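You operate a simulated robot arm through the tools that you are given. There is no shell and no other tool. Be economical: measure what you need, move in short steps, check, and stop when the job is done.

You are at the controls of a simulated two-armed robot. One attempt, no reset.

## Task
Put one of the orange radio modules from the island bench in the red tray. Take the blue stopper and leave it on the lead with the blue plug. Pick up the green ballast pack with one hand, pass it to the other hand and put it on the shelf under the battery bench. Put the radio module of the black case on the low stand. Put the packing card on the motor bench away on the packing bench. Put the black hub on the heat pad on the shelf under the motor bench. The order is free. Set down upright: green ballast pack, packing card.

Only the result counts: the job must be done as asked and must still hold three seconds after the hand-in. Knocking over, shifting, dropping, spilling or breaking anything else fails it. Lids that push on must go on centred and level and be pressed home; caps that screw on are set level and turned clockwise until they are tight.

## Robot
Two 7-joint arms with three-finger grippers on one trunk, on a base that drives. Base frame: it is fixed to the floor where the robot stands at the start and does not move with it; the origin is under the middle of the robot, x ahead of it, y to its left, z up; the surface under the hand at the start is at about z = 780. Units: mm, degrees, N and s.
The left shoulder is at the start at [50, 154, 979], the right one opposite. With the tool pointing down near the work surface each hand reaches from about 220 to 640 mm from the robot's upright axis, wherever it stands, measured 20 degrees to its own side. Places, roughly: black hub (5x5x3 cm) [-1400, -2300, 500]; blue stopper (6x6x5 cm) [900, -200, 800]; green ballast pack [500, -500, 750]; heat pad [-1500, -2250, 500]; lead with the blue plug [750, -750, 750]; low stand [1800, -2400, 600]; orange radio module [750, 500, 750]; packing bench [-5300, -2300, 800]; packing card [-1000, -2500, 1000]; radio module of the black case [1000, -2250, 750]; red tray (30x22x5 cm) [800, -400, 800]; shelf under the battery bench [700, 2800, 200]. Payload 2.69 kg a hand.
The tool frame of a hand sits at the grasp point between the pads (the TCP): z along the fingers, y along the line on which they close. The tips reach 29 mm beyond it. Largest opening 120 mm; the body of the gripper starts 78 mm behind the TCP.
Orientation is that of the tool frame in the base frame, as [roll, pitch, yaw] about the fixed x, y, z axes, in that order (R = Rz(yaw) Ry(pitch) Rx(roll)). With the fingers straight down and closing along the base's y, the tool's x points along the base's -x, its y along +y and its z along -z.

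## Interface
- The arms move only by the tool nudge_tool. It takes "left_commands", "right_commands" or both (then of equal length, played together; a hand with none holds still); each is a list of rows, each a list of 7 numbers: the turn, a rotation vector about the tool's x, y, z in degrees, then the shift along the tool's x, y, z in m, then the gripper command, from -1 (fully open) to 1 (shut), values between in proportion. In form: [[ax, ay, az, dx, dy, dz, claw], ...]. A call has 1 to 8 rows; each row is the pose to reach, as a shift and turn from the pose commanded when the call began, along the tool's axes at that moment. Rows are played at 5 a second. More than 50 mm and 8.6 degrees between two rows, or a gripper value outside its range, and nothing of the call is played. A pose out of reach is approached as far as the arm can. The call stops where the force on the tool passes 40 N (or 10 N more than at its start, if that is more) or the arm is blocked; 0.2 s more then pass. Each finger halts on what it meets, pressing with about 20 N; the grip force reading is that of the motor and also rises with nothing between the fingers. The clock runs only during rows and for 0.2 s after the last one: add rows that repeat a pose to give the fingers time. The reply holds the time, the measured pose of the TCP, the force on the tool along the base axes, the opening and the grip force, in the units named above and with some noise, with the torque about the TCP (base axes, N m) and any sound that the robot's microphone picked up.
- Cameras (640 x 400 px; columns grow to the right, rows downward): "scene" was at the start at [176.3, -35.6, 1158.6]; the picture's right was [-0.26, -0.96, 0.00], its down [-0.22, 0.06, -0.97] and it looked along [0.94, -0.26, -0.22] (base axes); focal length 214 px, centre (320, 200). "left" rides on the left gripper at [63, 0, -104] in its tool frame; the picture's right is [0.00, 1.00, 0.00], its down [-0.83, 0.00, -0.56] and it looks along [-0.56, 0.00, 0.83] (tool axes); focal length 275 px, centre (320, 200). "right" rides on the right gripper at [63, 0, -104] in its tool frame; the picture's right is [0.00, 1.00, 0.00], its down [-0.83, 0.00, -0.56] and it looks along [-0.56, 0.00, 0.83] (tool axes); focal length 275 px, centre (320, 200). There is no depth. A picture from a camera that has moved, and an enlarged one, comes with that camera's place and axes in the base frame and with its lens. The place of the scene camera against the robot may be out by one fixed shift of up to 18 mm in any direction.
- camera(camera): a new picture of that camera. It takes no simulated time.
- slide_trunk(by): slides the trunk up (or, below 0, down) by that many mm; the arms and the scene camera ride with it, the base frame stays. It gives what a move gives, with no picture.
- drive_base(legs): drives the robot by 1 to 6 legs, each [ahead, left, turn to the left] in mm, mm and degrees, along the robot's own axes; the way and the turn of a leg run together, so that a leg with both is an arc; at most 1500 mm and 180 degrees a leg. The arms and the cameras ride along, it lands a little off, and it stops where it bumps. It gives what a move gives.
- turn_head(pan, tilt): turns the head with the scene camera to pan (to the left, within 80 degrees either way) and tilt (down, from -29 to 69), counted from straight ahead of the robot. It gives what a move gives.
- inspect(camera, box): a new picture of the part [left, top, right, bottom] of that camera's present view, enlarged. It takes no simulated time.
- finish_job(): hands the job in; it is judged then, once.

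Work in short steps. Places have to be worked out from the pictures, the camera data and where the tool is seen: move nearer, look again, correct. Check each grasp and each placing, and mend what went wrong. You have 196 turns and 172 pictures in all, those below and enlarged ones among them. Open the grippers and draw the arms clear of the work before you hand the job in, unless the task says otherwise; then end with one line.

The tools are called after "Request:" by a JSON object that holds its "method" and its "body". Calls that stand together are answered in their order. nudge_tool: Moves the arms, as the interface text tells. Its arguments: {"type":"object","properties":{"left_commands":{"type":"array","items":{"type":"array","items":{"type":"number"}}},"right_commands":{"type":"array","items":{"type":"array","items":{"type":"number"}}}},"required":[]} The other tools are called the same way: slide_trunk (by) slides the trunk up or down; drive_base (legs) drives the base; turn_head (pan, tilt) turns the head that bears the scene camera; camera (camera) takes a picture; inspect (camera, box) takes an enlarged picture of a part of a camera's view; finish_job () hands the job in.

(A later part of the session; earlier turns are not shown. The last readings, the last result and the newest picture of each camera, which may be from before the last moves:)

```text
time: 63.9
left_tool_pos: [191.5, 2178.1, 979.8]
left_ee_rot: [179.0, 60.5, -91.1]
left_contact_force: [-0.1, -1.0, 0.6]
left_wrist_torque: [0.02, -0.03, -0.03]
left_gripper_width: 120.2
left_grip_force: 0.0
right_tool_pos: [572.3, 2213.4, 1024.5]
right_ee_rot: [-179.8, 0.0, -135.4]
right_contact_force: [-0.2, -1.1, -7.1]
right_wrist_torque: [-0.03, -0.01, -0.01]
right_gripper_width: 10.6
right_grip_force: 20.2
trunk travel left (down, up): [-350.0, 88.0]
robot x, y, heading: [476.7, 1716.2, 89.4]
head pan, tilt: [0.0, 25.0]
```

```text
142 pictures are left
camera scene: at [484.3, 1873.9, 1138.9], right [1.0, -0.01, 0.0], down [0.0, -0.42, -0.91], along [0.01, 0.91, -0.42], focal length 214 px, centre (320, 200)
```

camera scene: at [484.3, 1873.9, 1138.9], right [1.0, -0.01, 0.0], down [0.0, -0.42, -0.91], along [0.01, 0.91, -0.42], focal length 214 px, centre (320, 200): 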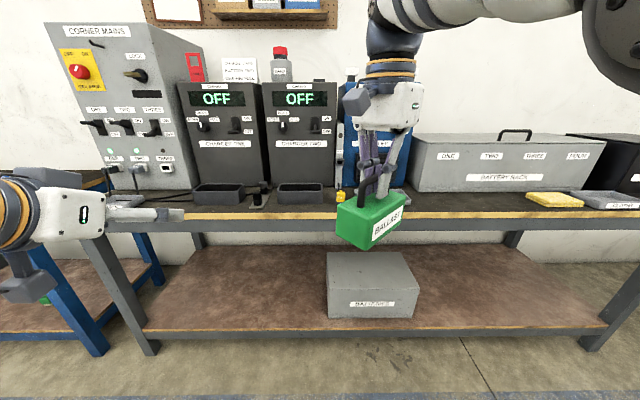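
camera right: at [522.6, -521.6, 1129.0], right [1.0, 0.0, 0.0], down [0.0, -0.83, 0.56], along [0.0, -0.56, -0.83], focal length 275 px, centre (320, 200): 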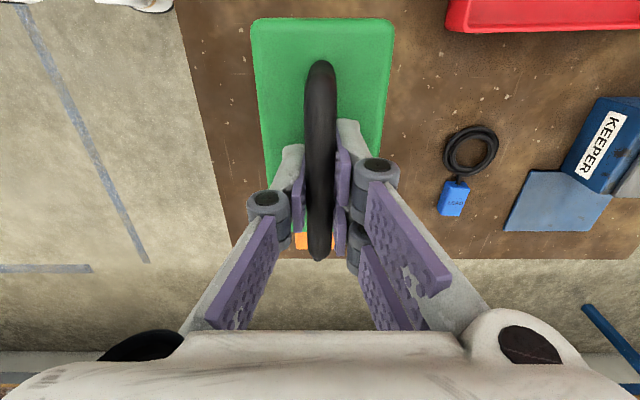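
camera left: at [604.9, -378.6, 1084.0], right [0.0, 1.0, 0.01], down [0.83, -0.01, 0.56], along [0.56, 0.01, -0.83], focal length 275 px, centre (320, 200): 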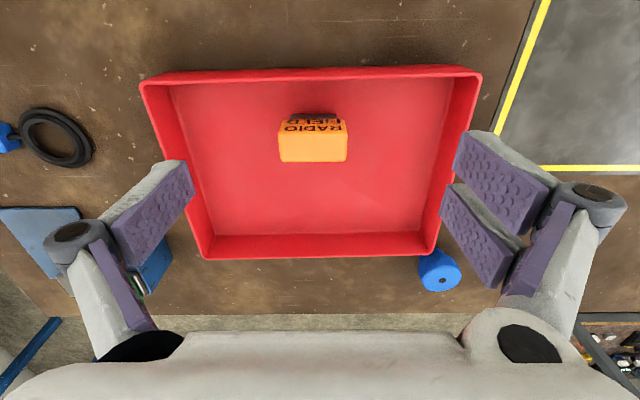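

Both poses are good. Now I yaw the left hand 45° to the right and bring it to a standoff behind the pack's end.

Request:
{"method": "nudge_tool", "body": {"left_commands": [[4.9, 0, 2.8, -0.0025, -0.033, -0.013, -1], [9.75, 0, 5.6, -0.005, -0.066, -0.026, -1], [14.6, 0, 8.4, -0.0075, -0.099, -0.039, -1], [19.5, 0, 11.25, -0.01, -0.132, -0.053, -1], [24.4, 0, 14.1, -0.0125, -0.165, -0.066, -1], [29.25, 0, 16.9, -0.015, -0.198, -0.079, -1], [34.1, 0, 19.7, -0.0175, -0.231, -0.092, -1], [39, 0, 22.5, -0.02, -0.264, -0.105, -1]]}}

Request:
{"method": "camera", "body": {"camera": "scene"}}

Request:
{"method": "camera", "body": {"camera": "left"}}

```text
time: 65.7
left_tool_pos: [454.5, 2094.7, 1048.5]
left_ee_rot: [178.9, 60.0, -136.5]
left_contact_force: [-0.1, -0.7, -1.1]
left_wrist_torque: [-0.01, -0.02, -0.02]
left_gripper_width: 119.9
left_grip_force: 0.1
right_tool_pos: [570.5, 2212.9, 1025.3]
right_ee_rot: [-179.9, -0.1, -135.5]
right_contact_force: [-0.3, -0.5, -8.0]
right_wrist_torque: [-0.02, 0.0, 0.02]
right_gripper_width: 10.1
right_grip_force: 20.0
trunk travel left (down, up): [-350.0, 88.0]
robot x, y, heading: [472.7, 1714.8, 89.3]
head pan, tilt: [0.0, 25.0]
```

```text
141 pictures are left
camera scene: at [485.0, 1874.0, 1138.9], right [1.0, -0.01, 0.0], down [0.0, -0.42, -0.91], along [0.01, 0.91, -0.42], focal length 214 px, centre (320, 200)
```

scene: 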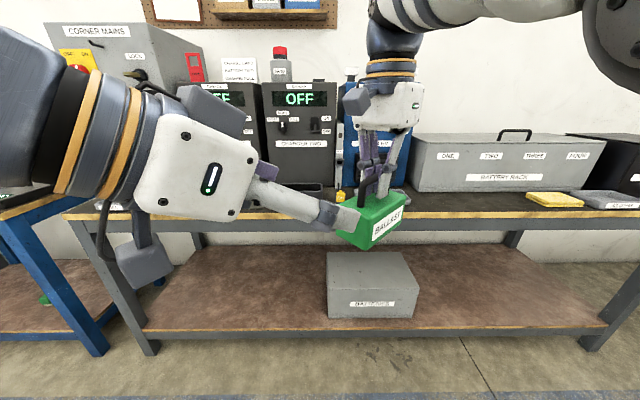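

```text
140 pictures are left
camera left: at [368.0, 2009.0, 1045.1], right [-0.7, 0.71, 0.01], down [-0.04, -0.06, 1.0], along [0.71, 0.7, 0.06], focal length 275 px, centre (320, 200)
```

left: 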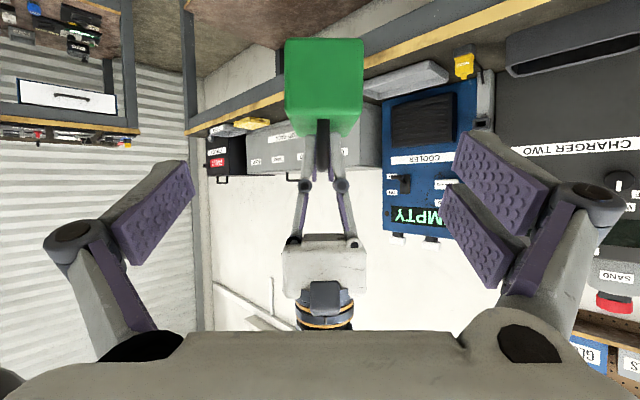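

The pack's end (≈66 × 71 mm) is centred ahead of the left fingers. I slide the left hand in along its fingers until the TCP is near the pack's middle.

Request:
{"method": "nudge_tool", "body": {"left_commands": [[0, 0, 0, -0.009, 0.002, 0.02, -1], [0, 0, 0, -0.009, 0.002, 0.06, -1], [0, 0, 0, -0.009, 0.002, 0.1, -1], [0, 0, 0, -0.009, 0.002, 0.14, -1], [0, 0, 0, -0.009, 0.002, 0.172, -1], [0, 0, 0, -0.009, 0.002, 0.172, -1]]}}

Request:
{"method": "camera", "body": {"camera": "scene"}}

Request:
{"method": "camera", "body": {"camera": "left"}}

```text
time: 67.1
left_tool_pos: [561.2, 2205.5, 967.4]
left_ee_rot: [178.7, 60.0, -136.3]
left_contact_force: [0.7, 0.1, 0.4]
left_wrist_torque: [-0.01, -0.03, 0.01]
left_gripper_width: 119.8
left_grip_force: 0.0
right_tool_pos: [571.6, 2213.7, 1025.4]
right_ee_rot: [-179.9, -0.1, -135.5]
right_contact_force: [0.5, 0.6, -7.1]
right_wrist_torque: [0.01, 0.01, 0.0]
right_gripper_width: 10.3
right_grip_force: 19.8
trunk travel left (down, up): [-350.0, 88.0]
robot x, y, heading: [473.8, 1717.6, 89.6]
head pan, tilt: [0.0, 25.0]
```

```text
139 pictures are left
camera scene: at [484.5, 1873.8, 1138.9], right [1.0, -0.01, 0.0], down [0.0, -0.42, -0.91], along [0.01, 0.91, -0.42], focal length 214 px, centre (320, 200)
```

scene: 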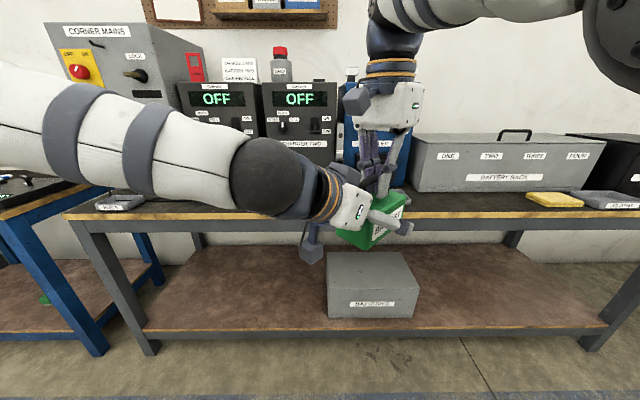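

```text
138 pictures are left
camera left: at [474.7, 2119.3, 965.2], right [-0.7, 0.71, 0.02], down [-0.04, -0.06, 1.0], along [0.71, 0.7, 0.07], focal length 275 px, centre (320, 200)
```

left: 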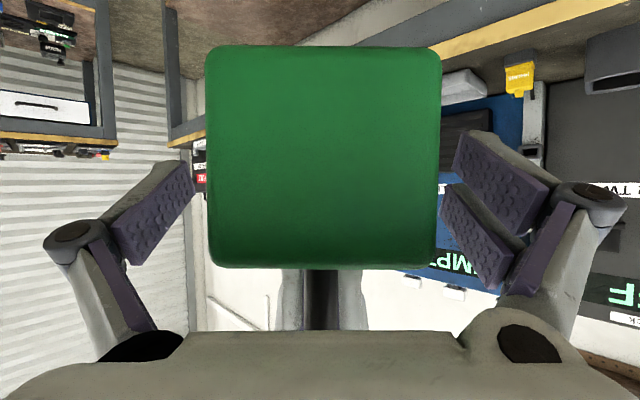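

The body sits between the left fingers. I close the left gripper, with the right still holding.

Request:
{"method": "nudge_tool", "body": {"left_commands": [[0, 0, 0, 0, 0.001, 0, -0.4], [0, 0, 0, 0, 0.001, 0, 0.2], [0, 0, 0, 0, 0.001, 0, 1], [0, 0, 0, 0, 0.001, 0, 1]]}}

```text
time: 68.1
left_tool_pos: [560.4, 2206.4, 968.7]
left_ee_rot: [178.7, 60.0, -136.3]
left_contact_force: [1.7, -3.2, -0.6]
left_wrist_torque: [0.11, 0.13, 0.03]
left_gripper_width: 66.5
left_grip_force: 20.1
right_tool_pos: [570.5, 2213.5, 1023.5]
right_ee_rot: [180.0, -0.1, -135.5]
right_contact_force: [-2.5, 2.9, -7.1]
right_wrist_torque: [0.04, -0.03, -0.07]
right_gripper_width: 10.2
right_grip_force: 20.2
trunk travel left (down, up): [-350.0, 88.0]
robot x, y, heading: [473.9, 1716.2, 89.4]
head pan, tilt: [0.0, 25.0]
```

Left grips at 66.5 mm. I open the right hand and raise it clear, straight up.

Request:
{"method": "nudge_tool", "body": {"right_commands": [[0, 0, 0, 0, 0, 0, 0.7], [0, 0, 0, 0, 0, 0, 0.3], [0, 0, 0, 0, 0, 0, 0.3], [0, 0, 0, 0, 0, -0.03, 0.3], [0, 0, 0, 0, 0, -0.07, 0.3], [0, 0, 0, 0, 0, -0.1, 0.3], [0, 0, 0, 0, 0, -0.1, 0.3]]}}

Request:
{"method": "camera", "body": {"camera": "scene"}}

Request:
{"method": "camera", "body": {"camera": "left"}}

```text
time: 69.7
left_tool_pos: [560.3, 2206.3, 967.3]
left_ee_rot: [178.8, 60.0, -136.3]
left_contact_force: [-1.3, 0.4, -0.5]
left_wrist_torque: [-0.01, 0.03, -0.01]
left_gripper_width: 66.2
left_grip_force: 20.4
right_tool_pos: [573.3, 2212.3, 1074.0]
right_ee_rot: [179.9, 0.0, -135.6]
right_contact_force: [-0.2, 0.3, -0.1]
right_wrist_torque: [-0.01, 0.02, 0.0]
right_gripper_width: 42.0
right_grip_force: 0.0
right hand out of reach, approached as far as the arm can: row 5, 6, 7
trunk travel left (down, up): [-350.0, 88.0]
robot x, y, heading: [476.8, 1713.5, 89.5]
head pan, tilt: [0.0, 25.0]
```

```text
137 pictures are left
camera scene: at [484.7, 1874.0, 1138.9], right [1.0, -0.01, 0.0], down [0.0, -0.42, -0.91], along [0.01, 0.91, -0.42], focal length 214 px, centre (320, 200)
```

scene: 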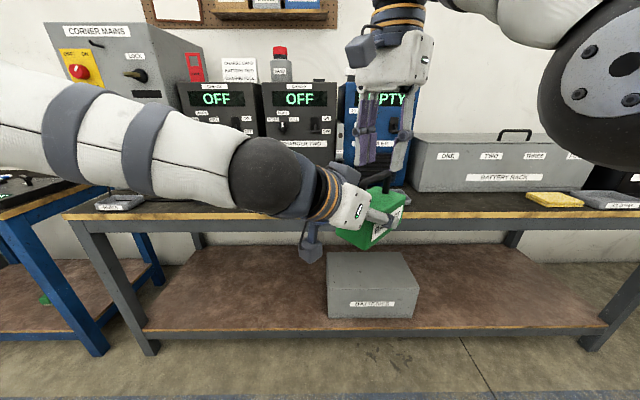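

```text
136 pictures are left
camera left: at [474.0, 2120.3, 965.5], right [-0.7, 0.71, 0.02], down [-0.04, -0.06, 1.0], along [0.71, 0.7, 0.06], focal length 275 px, centre (320, 200)
```

left: 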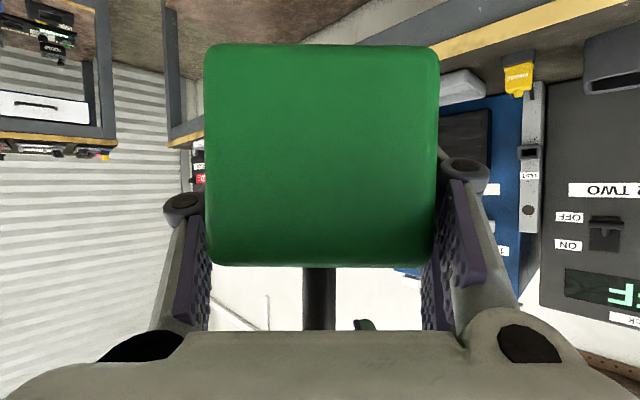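

The left hand holds the pack level; right fingers are clear above the handle. I move the right hand away to the right.

Request:
{"method": "nudge_tool", "body": {"right_commands": [[0, 0, 0, -0.03, -0.03, 0, 0.3], [0, 0, 0, -0.06, -0.06, 0, 0.3], [0, 0, 0, -0.09, -0.09, 0, 0.3], [0, 0, 0, -0.12, -0.12, 0, 0.0], [0, 0, 0, -0.15, -0.15, 0, -0.5], [0, 0, 0, -0.18, -0.18, 0, -1], [0, 0, 0, -0.18, -0.18, 0, -1]]}}

Request:
{"method": "camera", "body": {"camera": "scene"}}

```text
time: 71.3
left_tool_pos: [560.4, 2206.0, 968.4]
left_ee_rot: [178.8, 59.8, -136.3]
left_contact_force: [0.3, 0.0, 0.3]
left_wrist_torque: [-0.03, 0.09, 0.03]
left_gripper_width: 66.3
left_grip_force: 20.1
right_tool_pos: [826.2, 2209.9, 1071.8]
right_ee_rot: [-179.9, 0.0, -135.5]
right_contact_force: [0.1, 0.5, 0.2]
right_wrist_torque: [-0.01, -0.02, 0.03]
right_gripper_width: 119.6
right_grip_force: 0.2
trunk travel left (down, up): [-350.0, 88.0]
robot x, y, heading: [477.0, 1712.1, 89.6]
head pan, tilt: [0.0, 25.0]
```

```text
135 pictures are left
camera scene: at [484.3, 1873.8, 1138.9], right [1.0, -0.01, 0.0], down [0.0, -0.42, -0.91], along [0.01, 0.91, -0.42], focal length 214 px, centre (320, 200)
```

scene: 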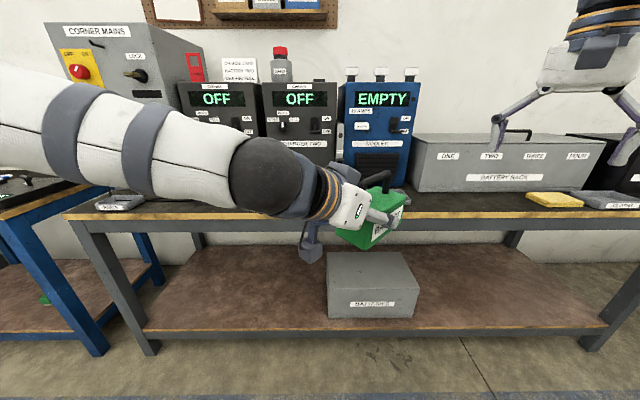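

Now I swing the left hand (with pack) to point straight ahead on the left, and draw the right hand back toward the body.

Request:
{"method": "nudge_tool", "body": {"left_commands": [[-4.9, 0, -2.8, 0.0127, 0.0211, -0.022, 1], [-9.75, 0, -5.6, 0.0254, 0.0422, -0.044, 1], [-14.6, 0, -8.4, 0.038, 0.0634, -0.066, 1], [-19.5, 0, -11.25, 0.0508, 0.0845, -0.088, 1], [-24.4, 0, -14.1, 0.0635, 0.1056, -0.11, 1], [-29.25, 0, -16.9, 0.0762, 0.1267, -0.132, 1], [-34.1, 0, -19.7, 0.0889, 0.148, -0.154, 1], [-39, 0, -22.5, 0.1016, 0.169, -0.176, 1]], "right_commands": [[0, 0, 0, 0.02, -0.02, 0, -1], [0, 0, 0, 0.04, -0.04, 0, -1], [0, 0, 0, 0.06, -0.06, 0, -1], [0, 0, 0, 0.08, -0.08, 0, -1], [0, 0, 0, 0.1, -0.1, 0, -1], [0, 0, 0, 0.12, -0.12, 0, -1], [0, 0, 0, 0.14, -0.14, 0, -1], [0, 0, 0, 0.16, -0.16, 0, -1]]}}

Request:
{"method": "slide_trunk", "body": {"by": -345}}

Request:
{"method": "camera", "body": {"camera": "scene"}}

Request:
{"method": "camera", "body": {"camera": "left"}}

```text
time: 73.1
left_tool_pos: [297.4, 2184.2, 970.2]
left_ee_rot: [178.9, 60.3, -91.0]
left_contact_force: [-0.2, 0.4, -0.2]
left_wrist_torque: [-0.04, -0.03, -0.04]
left_gripper_width: 65.7
left_grip_force: 19.9
right_tool_pos: [843.1, 1992.1, 1075.5]
right_ee_rot: [-180.0, -1.0, -135.9]
right_contact_force: [-0.6, 0.5, 0.3]
right_wrist_torque: [-0.01, -0.01, 0.02]
right_gripper_width: 119.9
right_grip_force: 0.0
right hand out of reach, approached as far as the arm can: row 6, 7, 8
trunk travel left (down, up): [-350.0, 88.0]
robot x, y, heading: [470.7, 1714.4, 89.6]
head pan, tilt: [0.0, 25.0]
```

```text
time: 76.5
left_tool_pos: [296.2, 2229.1, 537.9]
left_ee_rot: [179.2, 47.8, -90.8]
left_contact_force: [-0.6, -0.1, 0.8]
left_wrist_torque: [-0.07, -0.02, -0.03]
left_gripper_width: 65.7
left_grip_force: 20.0
right_tool_pos: [842.5, 2041.8, 705.3]
right_ee_rot: [-174.7, -5.2, -135.7]
right_contact_force: [-0.5, 0.4, -0.2]
right_wrist_torque: [-0.03, 0.0, 0.01]
right_gripper_width: 120.1
right_grip_force: 0.0
trunk travel left (down, up): [-5.0, 433.0]
robot x, y, heading: [472.9, 1714.4, 89.4]
head pan, tilt: [0.0, 25.0]
```

```text
134 pictures are left
camera scene: at [485.5, 1980.3, 779.0], right [1.0, -0.01, 0.0], down [0.0, -0.42, -0.91], along [0.01, 0.91, -0.42], focal length 214 px, centre (320, 200)
```

scene: 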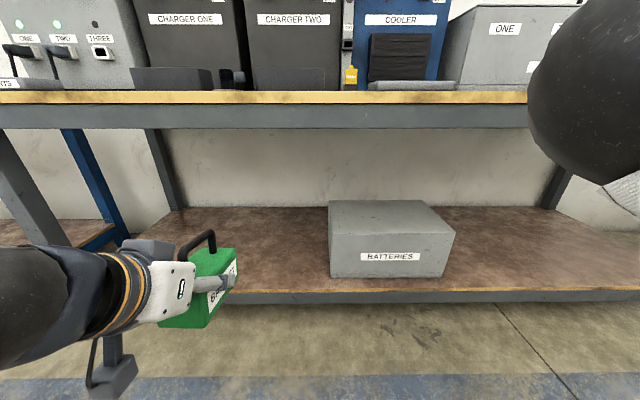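

```text
133 pictures are left
camera left: at [296.9, 2110.0, 561.9], right [-1.0, 0.01, 0.01], down [0.01, 0.14, 0.99], along [0.01, 0.99, -0.15], focal length 275 px, centre (320, 200)
```

left: 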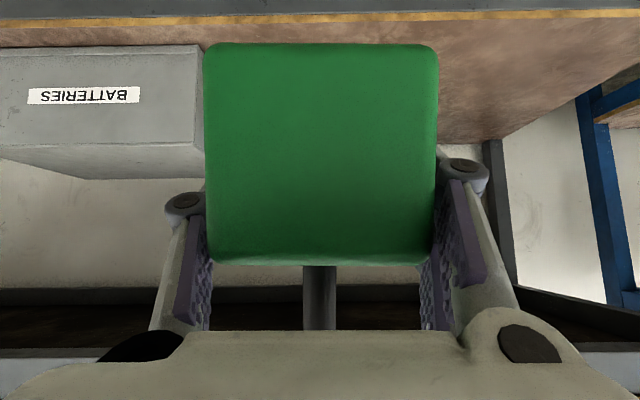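

The trunk leans 12° when lowered, tilting the pack. I level it again (12.4° about tool y) and lower the left hand to z≈300.

Request:
{"method": "nudge_tool", "body": {"left_commands": [[0, -6, 0, 0.025, 0, 0.023, 1], [0, -12.4, 0, 0.055, 0, 0.05, 1], [0, -12.4, 0, 0.087, 0, 0.078, 1], [0, -12.4, 0, 0.117, 0, 0.106, 1], [0, -12.4, 0, 0.147, 0, 0.134, 1], [0, -12.4, 0, 0.178, 0, 0.161, 1], [0, -12.4, 0, 0.178, 0, 0.161, 1]]}}

Request:
{"method": "camera", "body": {"camera": "scene"}}

Request:
{"method": "camera", "body": {"camera": "right"}}

```text
time: 78.1
left_tool_pos: [331.6, 2231.5, 306.9]
left_ee_rot: [177.2, 60.2, -91.6]
left_contact_force: [0.5, -0.5, 0.5]
left_wrist_torque: [-0.07, 0.01, 0.03]
left_gripper_width: 64.9
left_grip_force: 19.3
left hand out of reach, approached as far as the arm can: row 1, 2, 3, 4, 5, 6, 7
right_tool_pos: [843.3, 2041.2, 705.2]
right_ee_rot: [-174.7, -5.1, -135.7]
right_contact_force: [-1.0, 0.3, 0.3]
right_wrist_torque: [-0.02, -0.09, 0.02]
right_gripper_width: 119.9
right_grip_force: 0.0
trunk travel left (down, up): [-5.0, 433.0]
robot x, y, heading: [473.4, 1717.4, 89.8]
head pan, tilt: [0.0, 25.0]
```

```text
132 pictures are left
camera scene: at [484.8, 1980.5, 778.9], right [1.0, -0.01, 0.0], down [0.0, -0.42, -0.91], along [0.01, 0.91, -0.42], focal length 214 px, centre (320, 200)
```

scene: 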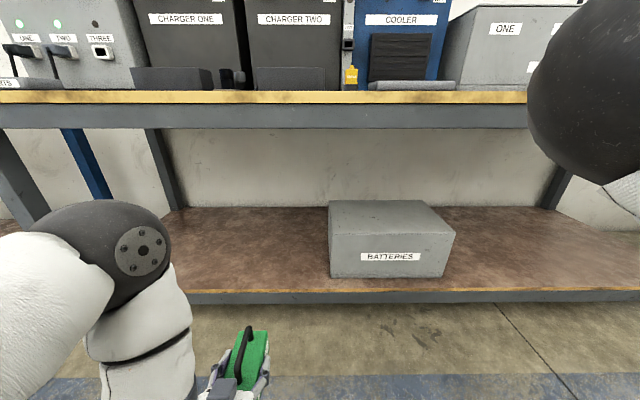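

```text
131 pictures are left
camera right: at [798.8, 2011.7, 813.9], right [-0.7, 0.7, -0.09], down [0.59, 0.65, 0.48], along [0.39, 0.28, -0.87], focal length 275 px, centre (320, 200)
```

right: 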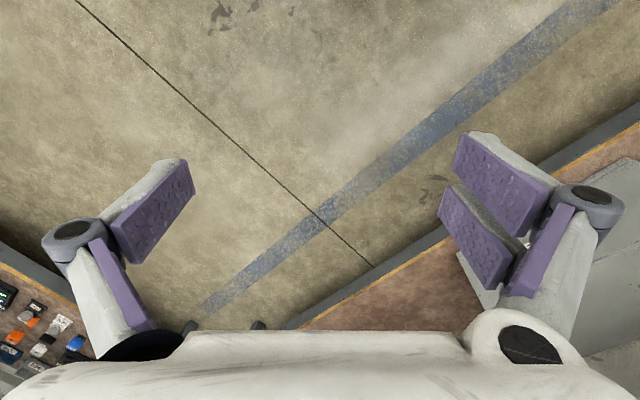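

The arm is too folded there; I extend the left hand 110 mm forward.

Request:
{"method": "nudge_tool", "body": {"left_commands": [[0, 0, 0, -0.015, 0, 0.026, 1], [0, 0, 0, -0.03, 0, 0.052, 1], [0, 0, 0, -0.045, 0, 0.078, 1], [0, 0, 0, -0.055, 0, 0.095, 1], [0, 0, 0, -0.055, 0, 0.095, 1]]}}

Request:
{"method": "camera", "body": {"camera": "scene"}}

```text
time: 79.3
left_tool_pos: [342.0, 2340.7, 308.1]
left_ee_rot: [178.3, 60.1, -91.3]
left_contact_force: [0.7, 0.2, 0.4]
left_wrist_torque: [-0.07, -0.03, 0.0]
left_gripper_width: 64.8
left_grip_force: 20.0
left hand out of reach, approached as far as the arm can: row 1, 2, 3, 4, 5
right_tool_pos: [844.4, 2041.4, 704.8]
right_ee_rot: [-174.8, -5.1, -135.8]
right_contact_force: [0.2, 0.6, -0.1]
right_wrist_torque: [-0.01, 0.0, 0.01]
right_gripper_width: 120.0
right_grip_force: 0.0
trunk travel left (down, up): [-5.0, 433.0]
robot x, y, heading: [474.6, 1714.9, 89.2]
head pan, tilt: [0.0, 25.0]
```

```text
130 pictures are left
camera scene: at [485.5, 1980.4, 779.0], right [1.0, -0.01, 0.0], down [0.0, -0.42, -0.91], along [0.01, 0.91, -0.42], focal length 214 px, centre (320, 200)
```

scene: 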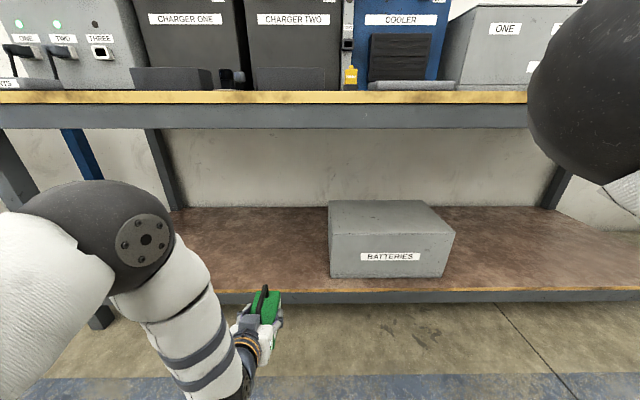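

The elbow would stay just below and before the bench edge; the pack's bottom is at z≈262, above the shelf. I drive 150 mm ahead and look again.

Request:
{"method": "drive_base", "body": {"legs": [[150, 0, 0]]}}

Request:
{"method": "camera", "body": {"camera": "scene"}}

Request:
{"method": "camera", "body": {"camera": "left"}}

```text
time: 80.7
left_tool_pos: [344.7, 2489.0, 308.8]
left_ee_rot: [178.4, 60.2, -91.3]
left_contact_force: [0.2, -0.4, -0.8]
left_wrist_torque: [-0.09, 0.01, 0.01]
left_gripper_width: 65.2
left_grip_force: 19.8
right_tool_pos: [844.6, 2190.7, 706.3]
right_ee_rot: [-174.7, -5.3, -135.8]
right_contact_force: [0.2, 0.2, 0.2]
right_wrist_torque: [0.01, 0.0, -0.01]
right_gripper_width: 120.0
right_grip_force: 0.0
trunk travel left (down, up): [-5.0, 433.0]
robot x, y, heading: [471.0, 1862.7, 89.2]
head pan, tilt: [0.0, 25.0]
```

```text
129 pictures are left
camera scene: at [487.3, 2129.6, 779.0], right [1.0, -0.01, 0.0], down [0.0, -0.42, -0.91], along [0.01, 0.91, -0.42], focal length 214 px, centre (320, 200)
```

scene: 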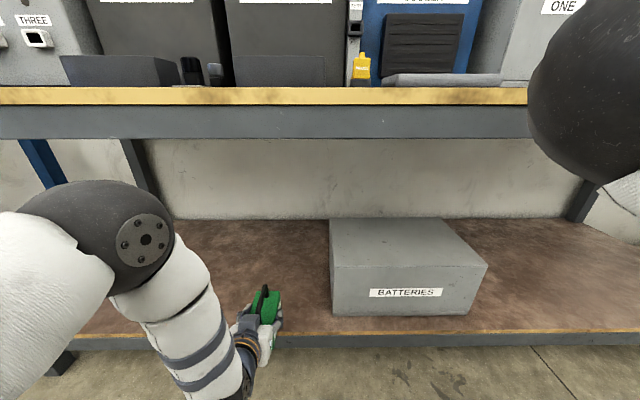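

```text
128 pictures are left
camera left: at [343.8, 2366.9, 305.7], right [-1.0, 0.0, 0.02], down [0.02, -0.07, 1.0], along [0.0, 1.0, 0.07], focal length 275 px, centre (320, 200)
```

left: 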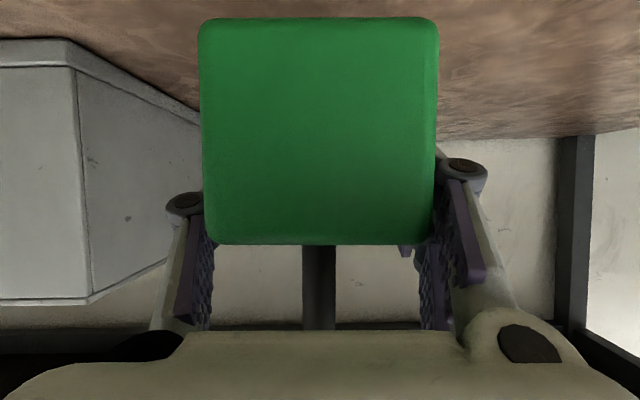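

The pack has slid ~7 mm lower in the grip but stays level; its bottom is at z≈260. Edge of shelf is at y≈2525, so I drive 120 mm more.

Request:
{"method": "drive_base", "body": {"legs": [[120, 0, 0]]}}

Request:
{"method": "camera", "body": {"camera": "scene"}}

Request:
{"method": "camera", "body": {"camera": "left"}}

```text
time: 81.9
left_tool_pos: [345.2, 2609.8, 308.8]
left_ee_rot: [178.3, 60.2, -91.5]
left_contact_force: [-0.1, 0.3, 0.2]
left_wrist_torque: [-0.09, 0.0, -0.01]
left_gripper_width: 64.8
left_grip_force: 20.0
right_tool_pos: [847.6, 2310.0, 705.4]
right_ee_rot: [-174.7, -5.2, -136.0]
right_contact_force: [0.5, -1.2, 0.5]
right_wrist_torque: [0.02, -0.01, 0.03]
right_gripper_width: 120.1
right_grip_force: 0.0
trunk travel left (down, up): [-5.0, 433.0]
robot x, y, heading: [475.9, 1984.2, 89.6]
head pan, tilt: [0.0, 25.0]
```

```text
127 pictures are left
camera scene: at [488.9, 2249.6, 779.0], right [1.0, -0.01, 0.0], down [0.0, -0.42, -0.91], along [0.01, 0.91, -0.42], focal length 214 px, centre (320, 200)
```

scene: 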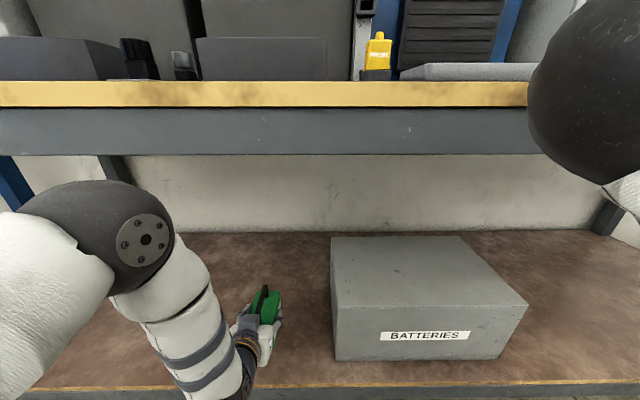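

```text
126 pictures are left
camera left: at [345.7, 2487.0, 305.6], right [-1.0, 0.0, 0.02], down [0.02, -0.07, 1.0], along [0.0, 1.0, 0.07], focal length 275 px, centre (320, 200)
```

left: 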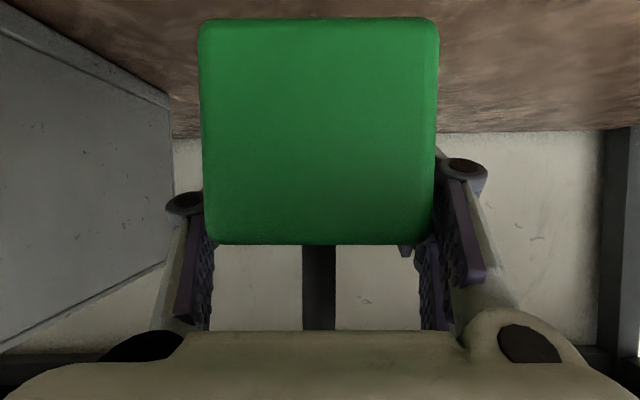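

The pack hangs over the shelf. I lower it 55 mm, then feel for contact.

Request:
{"method": "nudge_tool", "body": {"left_commands": [[0, 0, 0, 0.016, 0, 0.009, 1], [0, 0, 0, 0.032, 0, 0.018, 1], [0, 0, 0, 0.048, 0, 0.0275, 1], [0, 0, 0, 0.048, 0, 0.0275, 1]]}}

Request:
{"method": "camera", "body": {"camera": "left"}}

```text
time: 82.9
left_tool_pos: [346.4, 2609.4, 253.7]
left_ee_rot: [177.5, 60.1, -91.7]
left_contact_force: [-1.2, 0.8, 0.8]
left_wrist_torque: [-0.08, 0.01, 0.01]
left_gripper_width: 64.9
left_grip_force: 20.0
right_tool_pos: [847.4, 2310.5, 705.5]
right_ee_rot: [-174.8, -5.3, -136.0]
right_contact_force: [0.0, 0.6, -0.5]
right_wrist_torque: [0.03, 0.01, 0.0]
right_gripper_width: 119.9
right_grip_force: 0.1
trunk travel left (down, up): [-5.0, 433.0]
robot x, y, heading: [480.5, 1983.1, 89.1]
head pan, tilt: [0.0, 25.0]
```

```text
125 pictures are left
camera left: at [347.1, 2487.7, 250.1], right [-1.0, -0.01, 0.03], down [0.03, -0.07, 1.0], along [0.0, 1.0, 0.07], focal length 275 px, centre (320, 200)
```

left: 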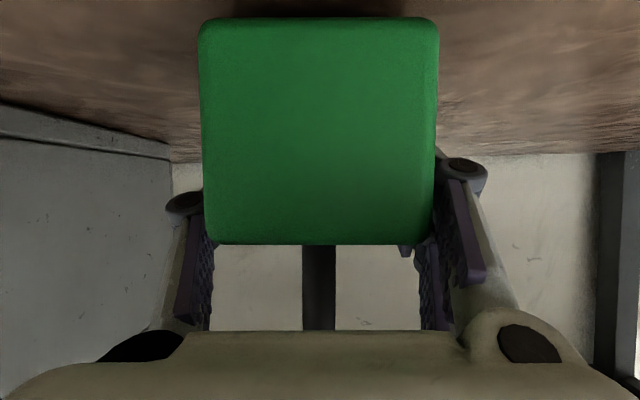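

Bottom at about z≈206. I lower 20 mm in small steps.

Request:
{"method": "nudge_tool", "body": {"left_commands": [[0, 0, 0, 0.0035, 0, 0.002, 1], [0, 0, 0, 0.007, 0, 0.004, 1], [0, 0, 0, 0.0105, 0, 0.006, 1], [0, 0, 0, 0.014, 0, 0.008, 1], [0, 0, 0, 0.0173, 0, 0.01, 1]]}}

```text
time: 84.1
left_tool_pos: [348.3, 2609.0, 235.6]
left_ee_rot: [177.5, 60.3, -91.7]
left_contact_force: [-1.6, -9.4, 28.9]
left_wrist_torque: [-0.64, -0.02, 0.45]
left_gripper_width: 66.4
left_grip_force: 20.4
left hand out of reach, approached as far as the arm can: row 3, 4, 5
right_tool_pos: [848.9, 2308.3, 705.7]
right_ee_rot: [-175.0, -5.1, -135.9]
right_contact_force: [0.2, -0.5, -0.7]
right_wrist_torque: [-0.01, -0.04, 0.02]
right_gripper_width: 120.1
right_grip_force: 0.0
trunk travel left (down, up): [-5.0, 433.0]
robot x, y, heading: [478.0, 1982.5, 89.2]
head pan, tilt: [0.0, 25.0]
```

Contact (29 N up) at z=235.6. I ease up 2 mm and open, then check.

Request:
{"method": "nudge_tool", "body": {"left_commands": [[0, 0, 0, -0.0017, 0, -0.001, 1], [0, 0, 0, -0.0017, 0, -0.001, 0.3], [0, 0, 0, -0.0017, 0, -0.001, -0.3], [0, 0, 0, -0.0017, 0, -0.001, -1], [0, 0, 0, -0.0017, 0, -0.001, -1]]}}

Request:
{"method": "camera", "body": {"camera": "left"}}

Request:
{"method": "inspect", "body": {"camera": "scene", "box": [160, 220, 360, 400]}}

```text
time: 85.3
left_tool_pos: [349.1, 2609.0, 235.4]
left_ee_rot: [177.7, 60.1, -91.7]
left_contact_force: [0.5, 0.2, 0.3]
left_wrist_torque: [0.0, 0.02, 0.0]
left_gripper_width: 119.9
left_grip_force: 0.1
right_tool_pos: [848.0, 2309.5, 705.0]
right_ee_rot: [-174.7, -5.3, -136.0]
right_contact_force: [0.3, -0.6, -0.3]
right_wrist_torque: [-0.02, 0.02, -0.04]
right_gripper_width: 119.9
right_grip_force: 0.1
trunk travel left (down, up): [-5.0, 433.0]
robot x, y, heading: [475.1, 1985.5, 89.2]
head pan, tilt: [0.0, 25.0]
```

```text
124 pictures are left
camera left: at [349.6, 2487.5, 233.0], right [-1.0, 0.0, 0.02], down [0.02, -0.07, 1.0], along [0.0, 1.0, 0.07], focal length 275 px, centre (320, 200)
```

left: 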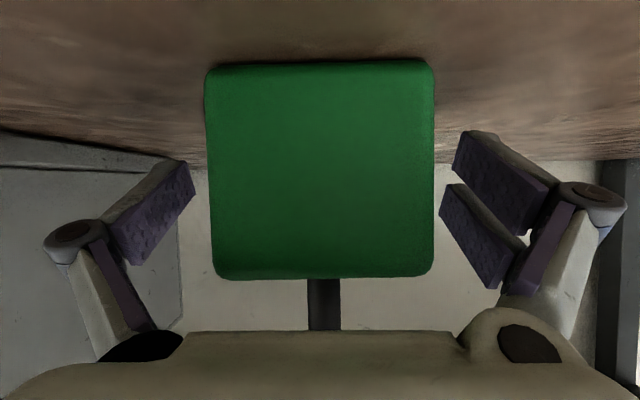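

```text
2.22 times, centred on (260, 310) of scene
camera zoom: at [489.0, 2249.3, 779.1], right [1.0, -0.01, 0.0], down [0.0, -0.42, -0.91], along [0.01, 0.91, -0.42], focal length 477 px, centre (453, -44)
```

zoom: 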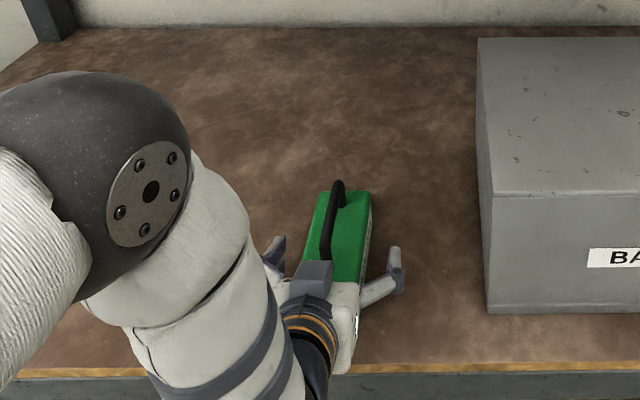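

The pack stands flat on the shelf, released. I back the robot straight out.

Request:
{"method": "drive_base", "body": {"legs": [[-400, 0, 0]]}}

Request:
{"method": "camera", "body": {"camera": "scene"}}

```text
time: 87.9
left_tool_pos: [345.1, 2203.0, 235.8]
left_ee_rot: [177.6, 60.1, -91.9]
left_contact_force: [-0.7, -0.5, 0.2]
left_wrist_torque: [-0.03, 0.01, 0.0]
left_gripper_width: 119.8
left_grip_force: 0.1
right_tool_pos: [843.9, 1902.0, 705.4]
right_ee_rot: [-174.8, -5.1, -135.9]
right_contact_force: [-0.3, 0.1, 0.4]
right_wrist_torque: [-0.01, 0.02, -0.02]
right_gripper_width: 119.9
right_grip_force: 0.2
trunk travel left (down, up): [-5.0, 433.0]
robot x, y, heading: [470.9, 1575.8, 89.0]
head pan, tilt: [0.0, 25.0]
```

```text
122 pictures are left
camera scene: at [484.4, 1842.8, 779.1], right [1.0, -0.01, 0.0], down [-0.01, -0.42, -0.91], along [0.01, 0.91, -0.42], focal length 214 px, centre (320, 200)
```

scene: 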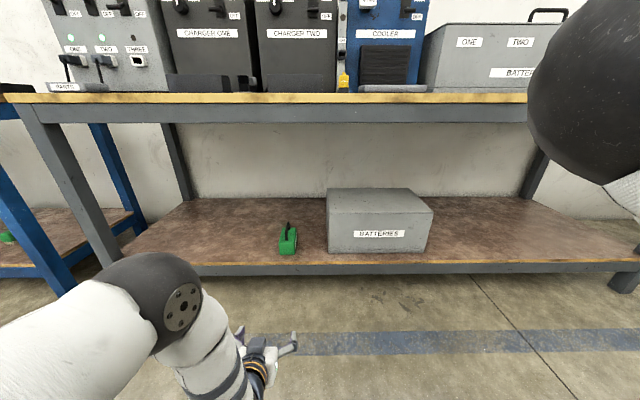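

Ballast done. I raise the trunk again and read the hand poses.

Request:
{"method": "slide_trunk", "body": {"by": 345}}

```text
time: 91.2
left_tool_pos: [345.9, 2202.2, 579.9]
left_ee_rot: [177.6, 60.1, -91.8]
left_contact_force: [-0.4, 0.0, 0.0]
left_wrist_torque: [0.02, 0.01, -0.02]
left_gripper_width: 120.2
left_grip_force: 0.0
right_tool_pos: [842.7, 1902.7, 1050.4]
right_ee_rot: [-174.7, -5.1, -136.0]
right_contact_force: [0.1, 0.5, -0.2]
right_wrist_torque: [0.0, 0.0, 0.01]
right_gripper_width: 119.9
right_grip_force: 0.0
trunk travel left (down, up): [-350.0, 88.0]
robot x, y, heading: [475.7, 1580.6, 89.0]
head pan, tilt: [0.0, 25.0]
```

Now I bring the left hand up and back to pointing down, and straighten the right hand.

Request:
{"method": "nudge_tool", "body": {"left_commands": [[0, 7.5, 0, -0.025, 0.007, -0.036, -1], [0, 15, 0, -0.05, 0.014, -0.072, -1], [0, 22.5, 0, -0.075, 0.021, -0.109, -1], [0, 30, 0, -0.1, 0.028, -0.146, -1], [0, 37.5, 0, -0.125, 0.035, -0.182, -1], [0, 45, 0, -0.15, 0.042, -0.219, -1], [0, 52.5, 0, -0.175, 0.049, -0.255, -1], [0, 60, 0, -0.2, 0.056, -0.29, -1]], "right_commands": [[-2.6, -2.5, 0, 0, 0, 0, -1], [-5.3, -5.1, 0, 0, 0, 0, -1], [-5.3, -5.1, 0, 0, 0, 0, -1], [-5.3, -5.1, 0, 0, 0, 0, -1], [-5.3, -5.1, 0, 0, 0, 0, -1], [-5.3, -5.1, 0, 0, 0, 0, -1], [-5.3, -5.1, 0, 0, 0, 0, -1], [-5.3, -5.1, 0, 0, 0, 0, -1]]}}

Request:
{"method": "nudge_tool", "body": {"left_commands": [[0, 0, 0, 0, 0, -0.03, -1], [0, 0, 0, 0, 0, -0.06, -1], [0, 0, 0, 0, 0, -0.08, -1], [0, 0, 0, 0, 0, -0.08, -1], [0, 0, 0, 0, 0, -0.08, -1], [0, 0, 0, 0, 0, -0.08, -1]], "right_commands": [[0, 0, -7.5, 0, 0, 0, -1], [0, 0, -15, 0, 0, 0, -1], [0, 0, -22.5, 0, 0, 0, -1], [0, 0, -30, 0, 0, 0, -1], [0, 0, -37.5, 0, 0, 0, -1], [0, 0, -45, 0, 0, 0, -1]]}}

```text
time: 93.0
left_tool_pos: [296.4, 2049.3, 901.6]
left_ee_rot: [179.0, 0.1, -89.8]
left_contact_force: [0.3, -0.8, 0.3]
left_wrist_torque: [-0.01, -0.02, -0.02]
left_gripper_width: 119.9
left_grip_force: 0.1
right_tool_pos: [841.9, 1901.9, 1050.8]
right_ee_rot: [179.9, -0.1, -135.8]
right_contact_force: [0.6, 0.0, -0.8]
right_wrist_torque: [0.01, -0.04, -0.01]
right_gripper_width: 120.0
right_grip_force: 0.1
trunk travel left (down, up): [-350.0, 88.0]
robot x, y, heading: [471.8, 1577.1, 89.3]
head pan, tilt: [0.0, 25.0]
```

```text
time: 94.4
left_tool_pos: [298.4, 2050.8, 981.4]
left_ee_rot: [178.6, 0.1, -89.7]
left_contact_force: [-0.5, -0.5, -0.6]
left_wrist_torque: [0.01, -0.02, -0.01]
left_gripper_width: 119.9
left_grip_force: 0.0
right_tool_pos: [843.8, 1901.8, 1051.6]
right_ee_rot: [179.9, 0.0, -90.5]
right_contact_force: [-0.1, 0.1, 0.3]
right_wrist_torque: [0.02, 0.02, 0.0]
right_gripper_width: 119.9
right_grip_force: 0.0
trunk travel left (down, up): [-350.0, 88.0]
robot x, y, heading: [470.9, 1580.7, 89.5]
head pan, tilt: [0.0, 25.0]
```

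Next the stopper, from the island's far side. I look toward the right for the route.

Request:
{"method": "turn_head", "body": {"pan": -75, "tilt": 25}}

Request:
{"method": "camera", "body": {"camera": "scene"}}

```text
time: 95.9
left_tool_pos: [298.0, 2049.7, 979.9]
left_ee_rot: [178.9, 0.1, -89.7]
left_contact_force: [-0.2, -0.8, -0.2]
left_wrist_torque: [-0.01, -0.02, 0.05]
left_gripper_width: 120.1
left_grip_force: 0.1
right_tool_pos: [843.9, 1901.8, 1049.5]
right_ee_rot: [179.7, 0.1, -90.9]
right_contact_force: [0.4, -0.8, -0.2]
right_wrist_torque: [-0.03, 0.0, 0.01]
right_gripper_width: 120.1
right_grip_force: 0.0
trunk travel left (down, up): [-350.0, 88.0]
robot x, y, heading: [469.9, 1576.1, 89.0]
head pan, tilt: [-75.0, 25.0]
```

```text
121 pictures are left
camera scene: at [497.7, 1735.0, 1139.3], right [0.98, -0.17, 0.0], down [-0.07, -0.41, -0.91], along [0.16, 0.89, -0.42], focal length 214 px, centre (320, 200)
```

scene: 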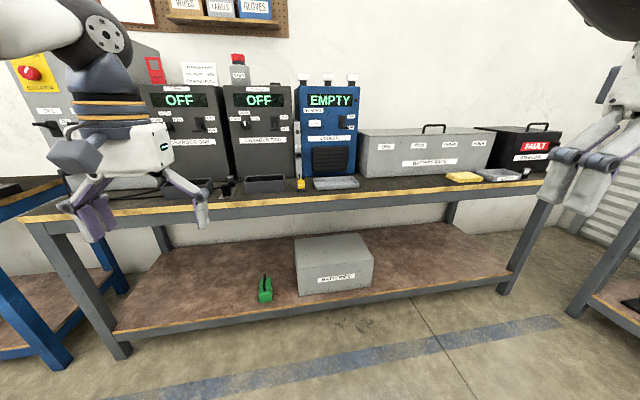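

The head's pan seems blocked by the folded right arm. I extend the right hand a bit.

Request:
{"method": "nudge_tool", "body": {"right_commands": [[0, 0, 0, -0.04, 0, 0.02, -1], [0, 0, 0, -0.08, 0, 0.04, -1], [0, 0, 0, -0.11, 0, 0.05, -1], [0, 0, 0, -0.11, 0, 0.05, -1], [0, 0, 0, -0.11, 0, 0.05, -1]]}}

Request:
{"method": "camera", "body": {"camera": "scene"}}

```text
time: 97.1
left_tool_pos: [297.6, 2050.3, 980.1]
left_ee_rot: [178.8, 0.1, -89.7]
left_contact_force: [-0.1, 0.4, -0.4]
left_wrist_torque: [-0.01, 0.01, -0.03]
left_gripper_width: 119.8
left_grip_force: 0.1
right_tool_pos: [844.7, 2012.2, 1000.8]
right_ee_rot: [179.9, 0.0, -90.9]
right_contact_force: [0.0, -0.1, -0.3]
right_wrist_torque: [0.03, -0.01, -0.02]
right_gripper_width: 120.0
right_grip_force: 0.0
trunk travel left (down, up): [-350.0, 88.0]
robot x, y, heading: [471.4, 1577.5, 89.2]
head pan, tilt: [-75.0, 25.0]
```

```text
120 pictures are left
camera scene: at [571.1, 1666.9, 1138.9], right [0.25, -0.97, 0.0], down [-0.41, -0.1, -0.91], along [0.88, 0.22, -0.42], focal length 214 px, centre (320, 200)
```

scene: 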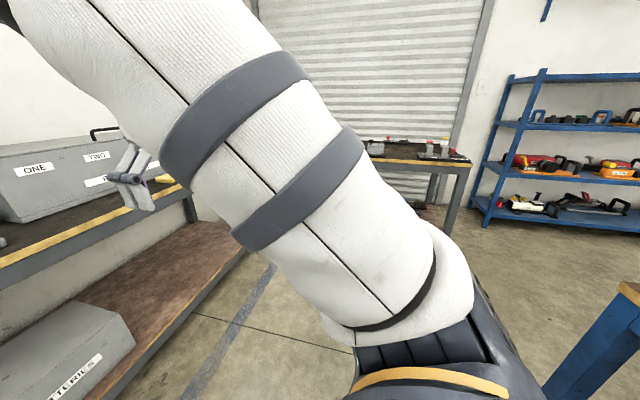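

Space to x≈2400 is free. I drive right past the island's end, turn to face back (-x), and go along its far side.

Request:
{"method": "drive_base", "body": {"legs": [[0, -1090, 0], [0, 0, 91], [0, 1450, 0], [0, 350, 0]]}}

Request:
{"method": "turn_head", "body": {"pan": 0, "tilt": 30}}

Request:
{"method": "camera", "body": {"camera": "scene"}}

```text
time: 123.3
left_tool_pos: [1157.8, -418.8, 980.6]
left_ee_rot: [178.9, 0.0, 3.3]
left_contact_force: [0.5, 0.6, -0.1]
left_wrist_torque: [-0.01, 0.0, 0.01]
left_gripper_width: 119.7
left_grip_force: 0.0
right_tool_pos: [1166.8, 126.9, 1000.5]
right_ee_rot: [180.0, 0.0, 2.0]
right_contact_force: [-0.8, -0.3, 0.0]
right_wrist_torque: [0.01, 0.02, 0.01]
right_gripper_width: 120.1
right_grip_force: 0.0
trunk travel left (down, up): [-350.0, 88.0]
robot x, y, heading: [1620.8, -223.9, -177.9]
head pan, tilt: [-75.0, 25.0]
```

```text
time: 124.8
left_tool_pos: [1158.2, -419.4, 979.7]
left_ee_rot: [178.8, 0.1, 3.2]
left_contact_force: [-0.2, -0.6, 0.5]
left_wrist_torque: [-0.02, 0.02, 0.01]
left_gripper_width: 120.0
left_grip_force: 0.0
right_tool_pos: [1167.7, 127.6, 1000.6]
right_ee_rot: [179.8, 0.0, 2.2]
right_contact_force: [0.1, -0.2, -1.5]
right_wrist_torque: [-0.01, 0.0, 0.0]
right_gripper_width: 119.6
right_grip_force: 0.1
trunk travel left (down, up): [-350.0, 88.0]
robot x, y, heading: [1619.8, -222.7, -177.7]
head pan, tilt: [0.0, 30.0]
```

```text
119 pictures are left
camera scene: at [1463.0, -239.8, 1131.0], right [-0.04, 1.0, 0.0], down [0.5, 0.02, -0.87], along [-0.87, -0.03, -0.5], focal length 214 px, centre (320, 200)
```

scene: 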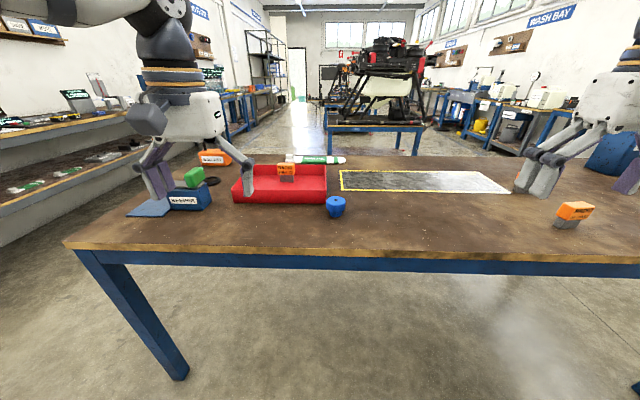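

The stopper stands beside the tray at about [915, -215]. I drive nearer so it lies under the left hand.

Request:
{"method": "drive_base", "body": {"legs": [[220, -160, 0]]}}

Request:
{"method": "camera", "body": {"camera": "left"}}

Request:
{"method": "turn_head", "body": {"pan": 15, "tilt": 40}}

Request:
{"method": "camera", "body": {"camera": "scene"}}

```text
time: 126.7
left_tool_pos: [931.0, -271.2, 981.3]
left_ee_rot: [178.8, 0.2, 3.3]
left_contact_force: [0.0, 0.1, -1.1]
left_wrist_torque: [-0.01, -0.05, 0.0]
left_gripper_width: 120.3
left_grip_force: 0.0
right_tool_pos: [941.1, 276.2, 1001.0]
right_ee_rot: [179.9, -0.1, 2.2]
right_contact_force: [0.1, -0.4, 0.1]
right_wrist_torque: [-0.05, -0.01, 0.0]
right_gripper_width: 120.0
right_grip_force: 0.1
trunk travel left (down, up): [-350.0, 88.0]
robot x, y, heading: [1394.5, -69.9, -178.0]
head pan, tilt: [0.0, 30.0]
```

```text
118 pictures are left
camera left: at [994.5, -265.5, 1084.3], right [0.05, -1.0, 0.02], down [-0.83, -0.03, 0.56], along [-0.56, -0.05, -0.83], focal length 275 px, centre (320, 200)
```

left: 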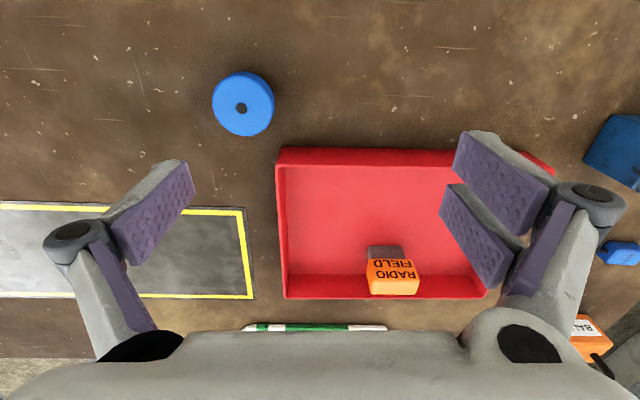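

```text
time: 127.5
left_tool_pos: [930.9, -269.9, 981.6]
left_ee_rot: [178.8, 0.2, 3.2]
left_contact_force: [-0.2, -0.3, -1.1]
left_wrist_torque: [-0.01, -0.01, 0.0]
left_gripper_width: 119.9
left_grip_force: 0.0
right_tool_pos: [940.9, 277.0, 1000.9]
right_ee_rot: [180.0, -0.1, 2.3]
right_contact_force: [-0.1, -0.2, 0.0]
right_wrist_torque: [-0.02, -0.01, -0.04]
right_gripper_width: 120.1
right_grip_force: 0.0
trunk travel left (down, up): [-350.0, 88.0]
robot x, y, heading: [1391.3, -77.5, -177.8]
head pan, tilt: [15.0, 40.0]
```

```text
117 pictures are left
camera scene: at [1245.8, -112.1, 1115.7], right [-0.29, 0.96, 0.0], down [0.61, 0.19, -0.77], along [-0.73, -0.23, -0.64], focal length 214 px, centre (320, 200)
```

scene: 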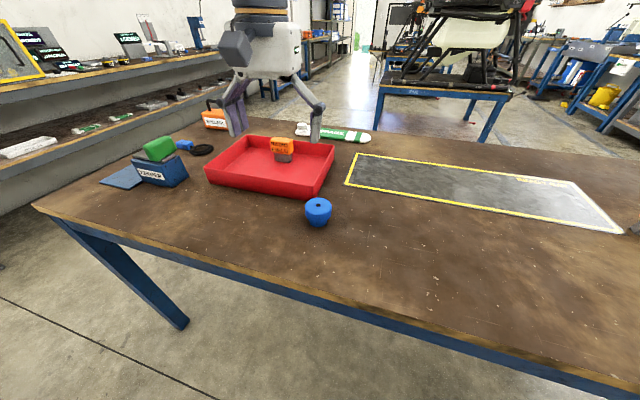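

The stopper is a tapered bung, top Ø≈56–60 at about [924, -206, 830]; its sides are clear of the tray in x. I lower the left hand astride it, first to z≈890 for a check.

Request:
{"method": "nudge_tool", "body": {"left_commands": [[0, 0, 0, -0.001, -0.03, 0.01, -1], [0, 0, 0, -0.003, -0.065, 0.03, -1], [0, 0, 0, -0.003, -0.065, 0.065, -1], [0, 0, 0, -0.003, -0.065, 0.09, -1], [0, 0, 0, -0.003, -0.065, 0.09, -1]]}}

Request:
{"method": "camera", "body": {"camera": "left"}}

```text
time: 128.7
left_tool_pos: [925.8, -209.4, 889.7]
left_ee_rot: [178.8, 0.2, 3.3]
left_contact_force: [0.3, -0.1, -0.8]
left_wrist_torque: [0.0, 0.03, 0.01]
left_gripper_width: 120.0
left_grip_force: 0.0
right_tool_pos: [940.7, 275.8, 999.4]
right_ee_rot: [180.0, 0.0, 2.2]
right_contact_force: [0.0, -0.2, 0.2]
right_wrist_torque: [0.0, 0.01, 0.01]
right_gripper_width: 120.2
right_grip_force: 0.0
trunk travel left (down, up): [-350.0, 88.0]
robot x, y, heading: [1394.1, -73.7, -177.7]
head pan, tilt: [15.0, 40.0]
```

```text
116 pictures are left
camera left: at [988.8, -203.0, 993.4], right [0.05, -1.0, 0.02], down [-0.83, -0.03, 0.56], along [-0.56, -0.05, -0.83], focal length 275 px, centre (320, 200)
```

left: 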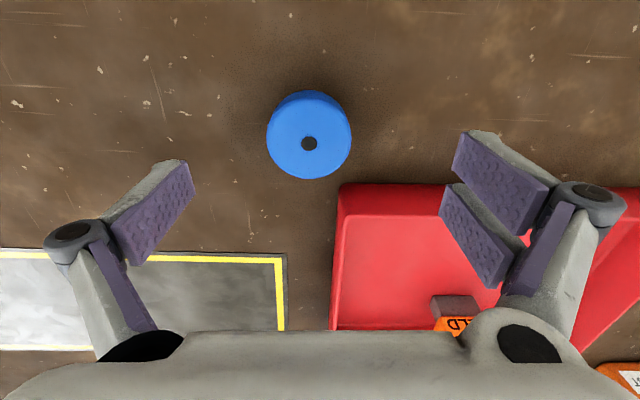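

Small correction (6 mm in y), then down to z≈821 and close.

Request:
{"method": "nudge_tool", "body": {"left_commands": [[0, 0, 0, -0.002, -0.006, 0.01, -1], [0, 0, 0, -0.002, -0.006, 0.04, -1], [0, 0, 0, -0.002, -0.006, 0.069, -1], [0, 0, 0, -0.002, -0.006, 0.069, -0.4], [0, 0, 0, -0.002, -0.006, 0.069, 0.1], [0, 0, 0, -0.002, -0.006, 0.069, 1], [0, 0, 0, -0.002, -0.006, 0.069, 1]]}}

Request:
{"method": "camera", "body": {"camera": "left"}}

```text
time: 130.3
left_tool_pos: [922.4, -202.8, 820.0]
left_ee_rot: [178.9, 0.1, 3.2]
left_contact_force: [0.5, -0.5, 0.4]
left_wrist_torque: [0.01, 0.0, 0.01]
left_gripper_width: 53.6
left_grip_force: 19.8
right_tool_pos: [942.0, 276.8, 999.9]
right_ee_rot: [180.0, 0.0, 2.2]
right_contact_force: [0.7, 0.0, 0.4]
right_wrist_torque: [-0.02, -0.02, 0.0]
right_gripper_width: 120.1
right_grip_force: 0.0
trunk travel left (down, up): [-350.0, 88.0]
robot x, y, heading: [1394.5, -74.6, -177.7]
head pan, tilt: [15.0, 40.0]
```

```text
115 pictures are left
camera left: at [985.8, -198.1, 924.1], right [0.05, -1.0, 0.02], down [-0.83, -0.03, 0.56], along [-0.56, -0.05, -0.83], focal length 275 px, centre (320, 200)
```

left: 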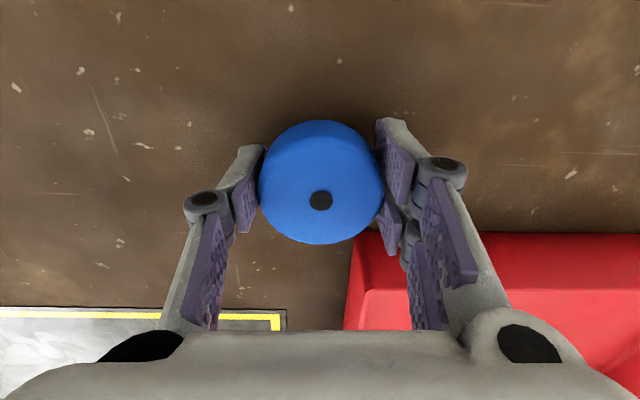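

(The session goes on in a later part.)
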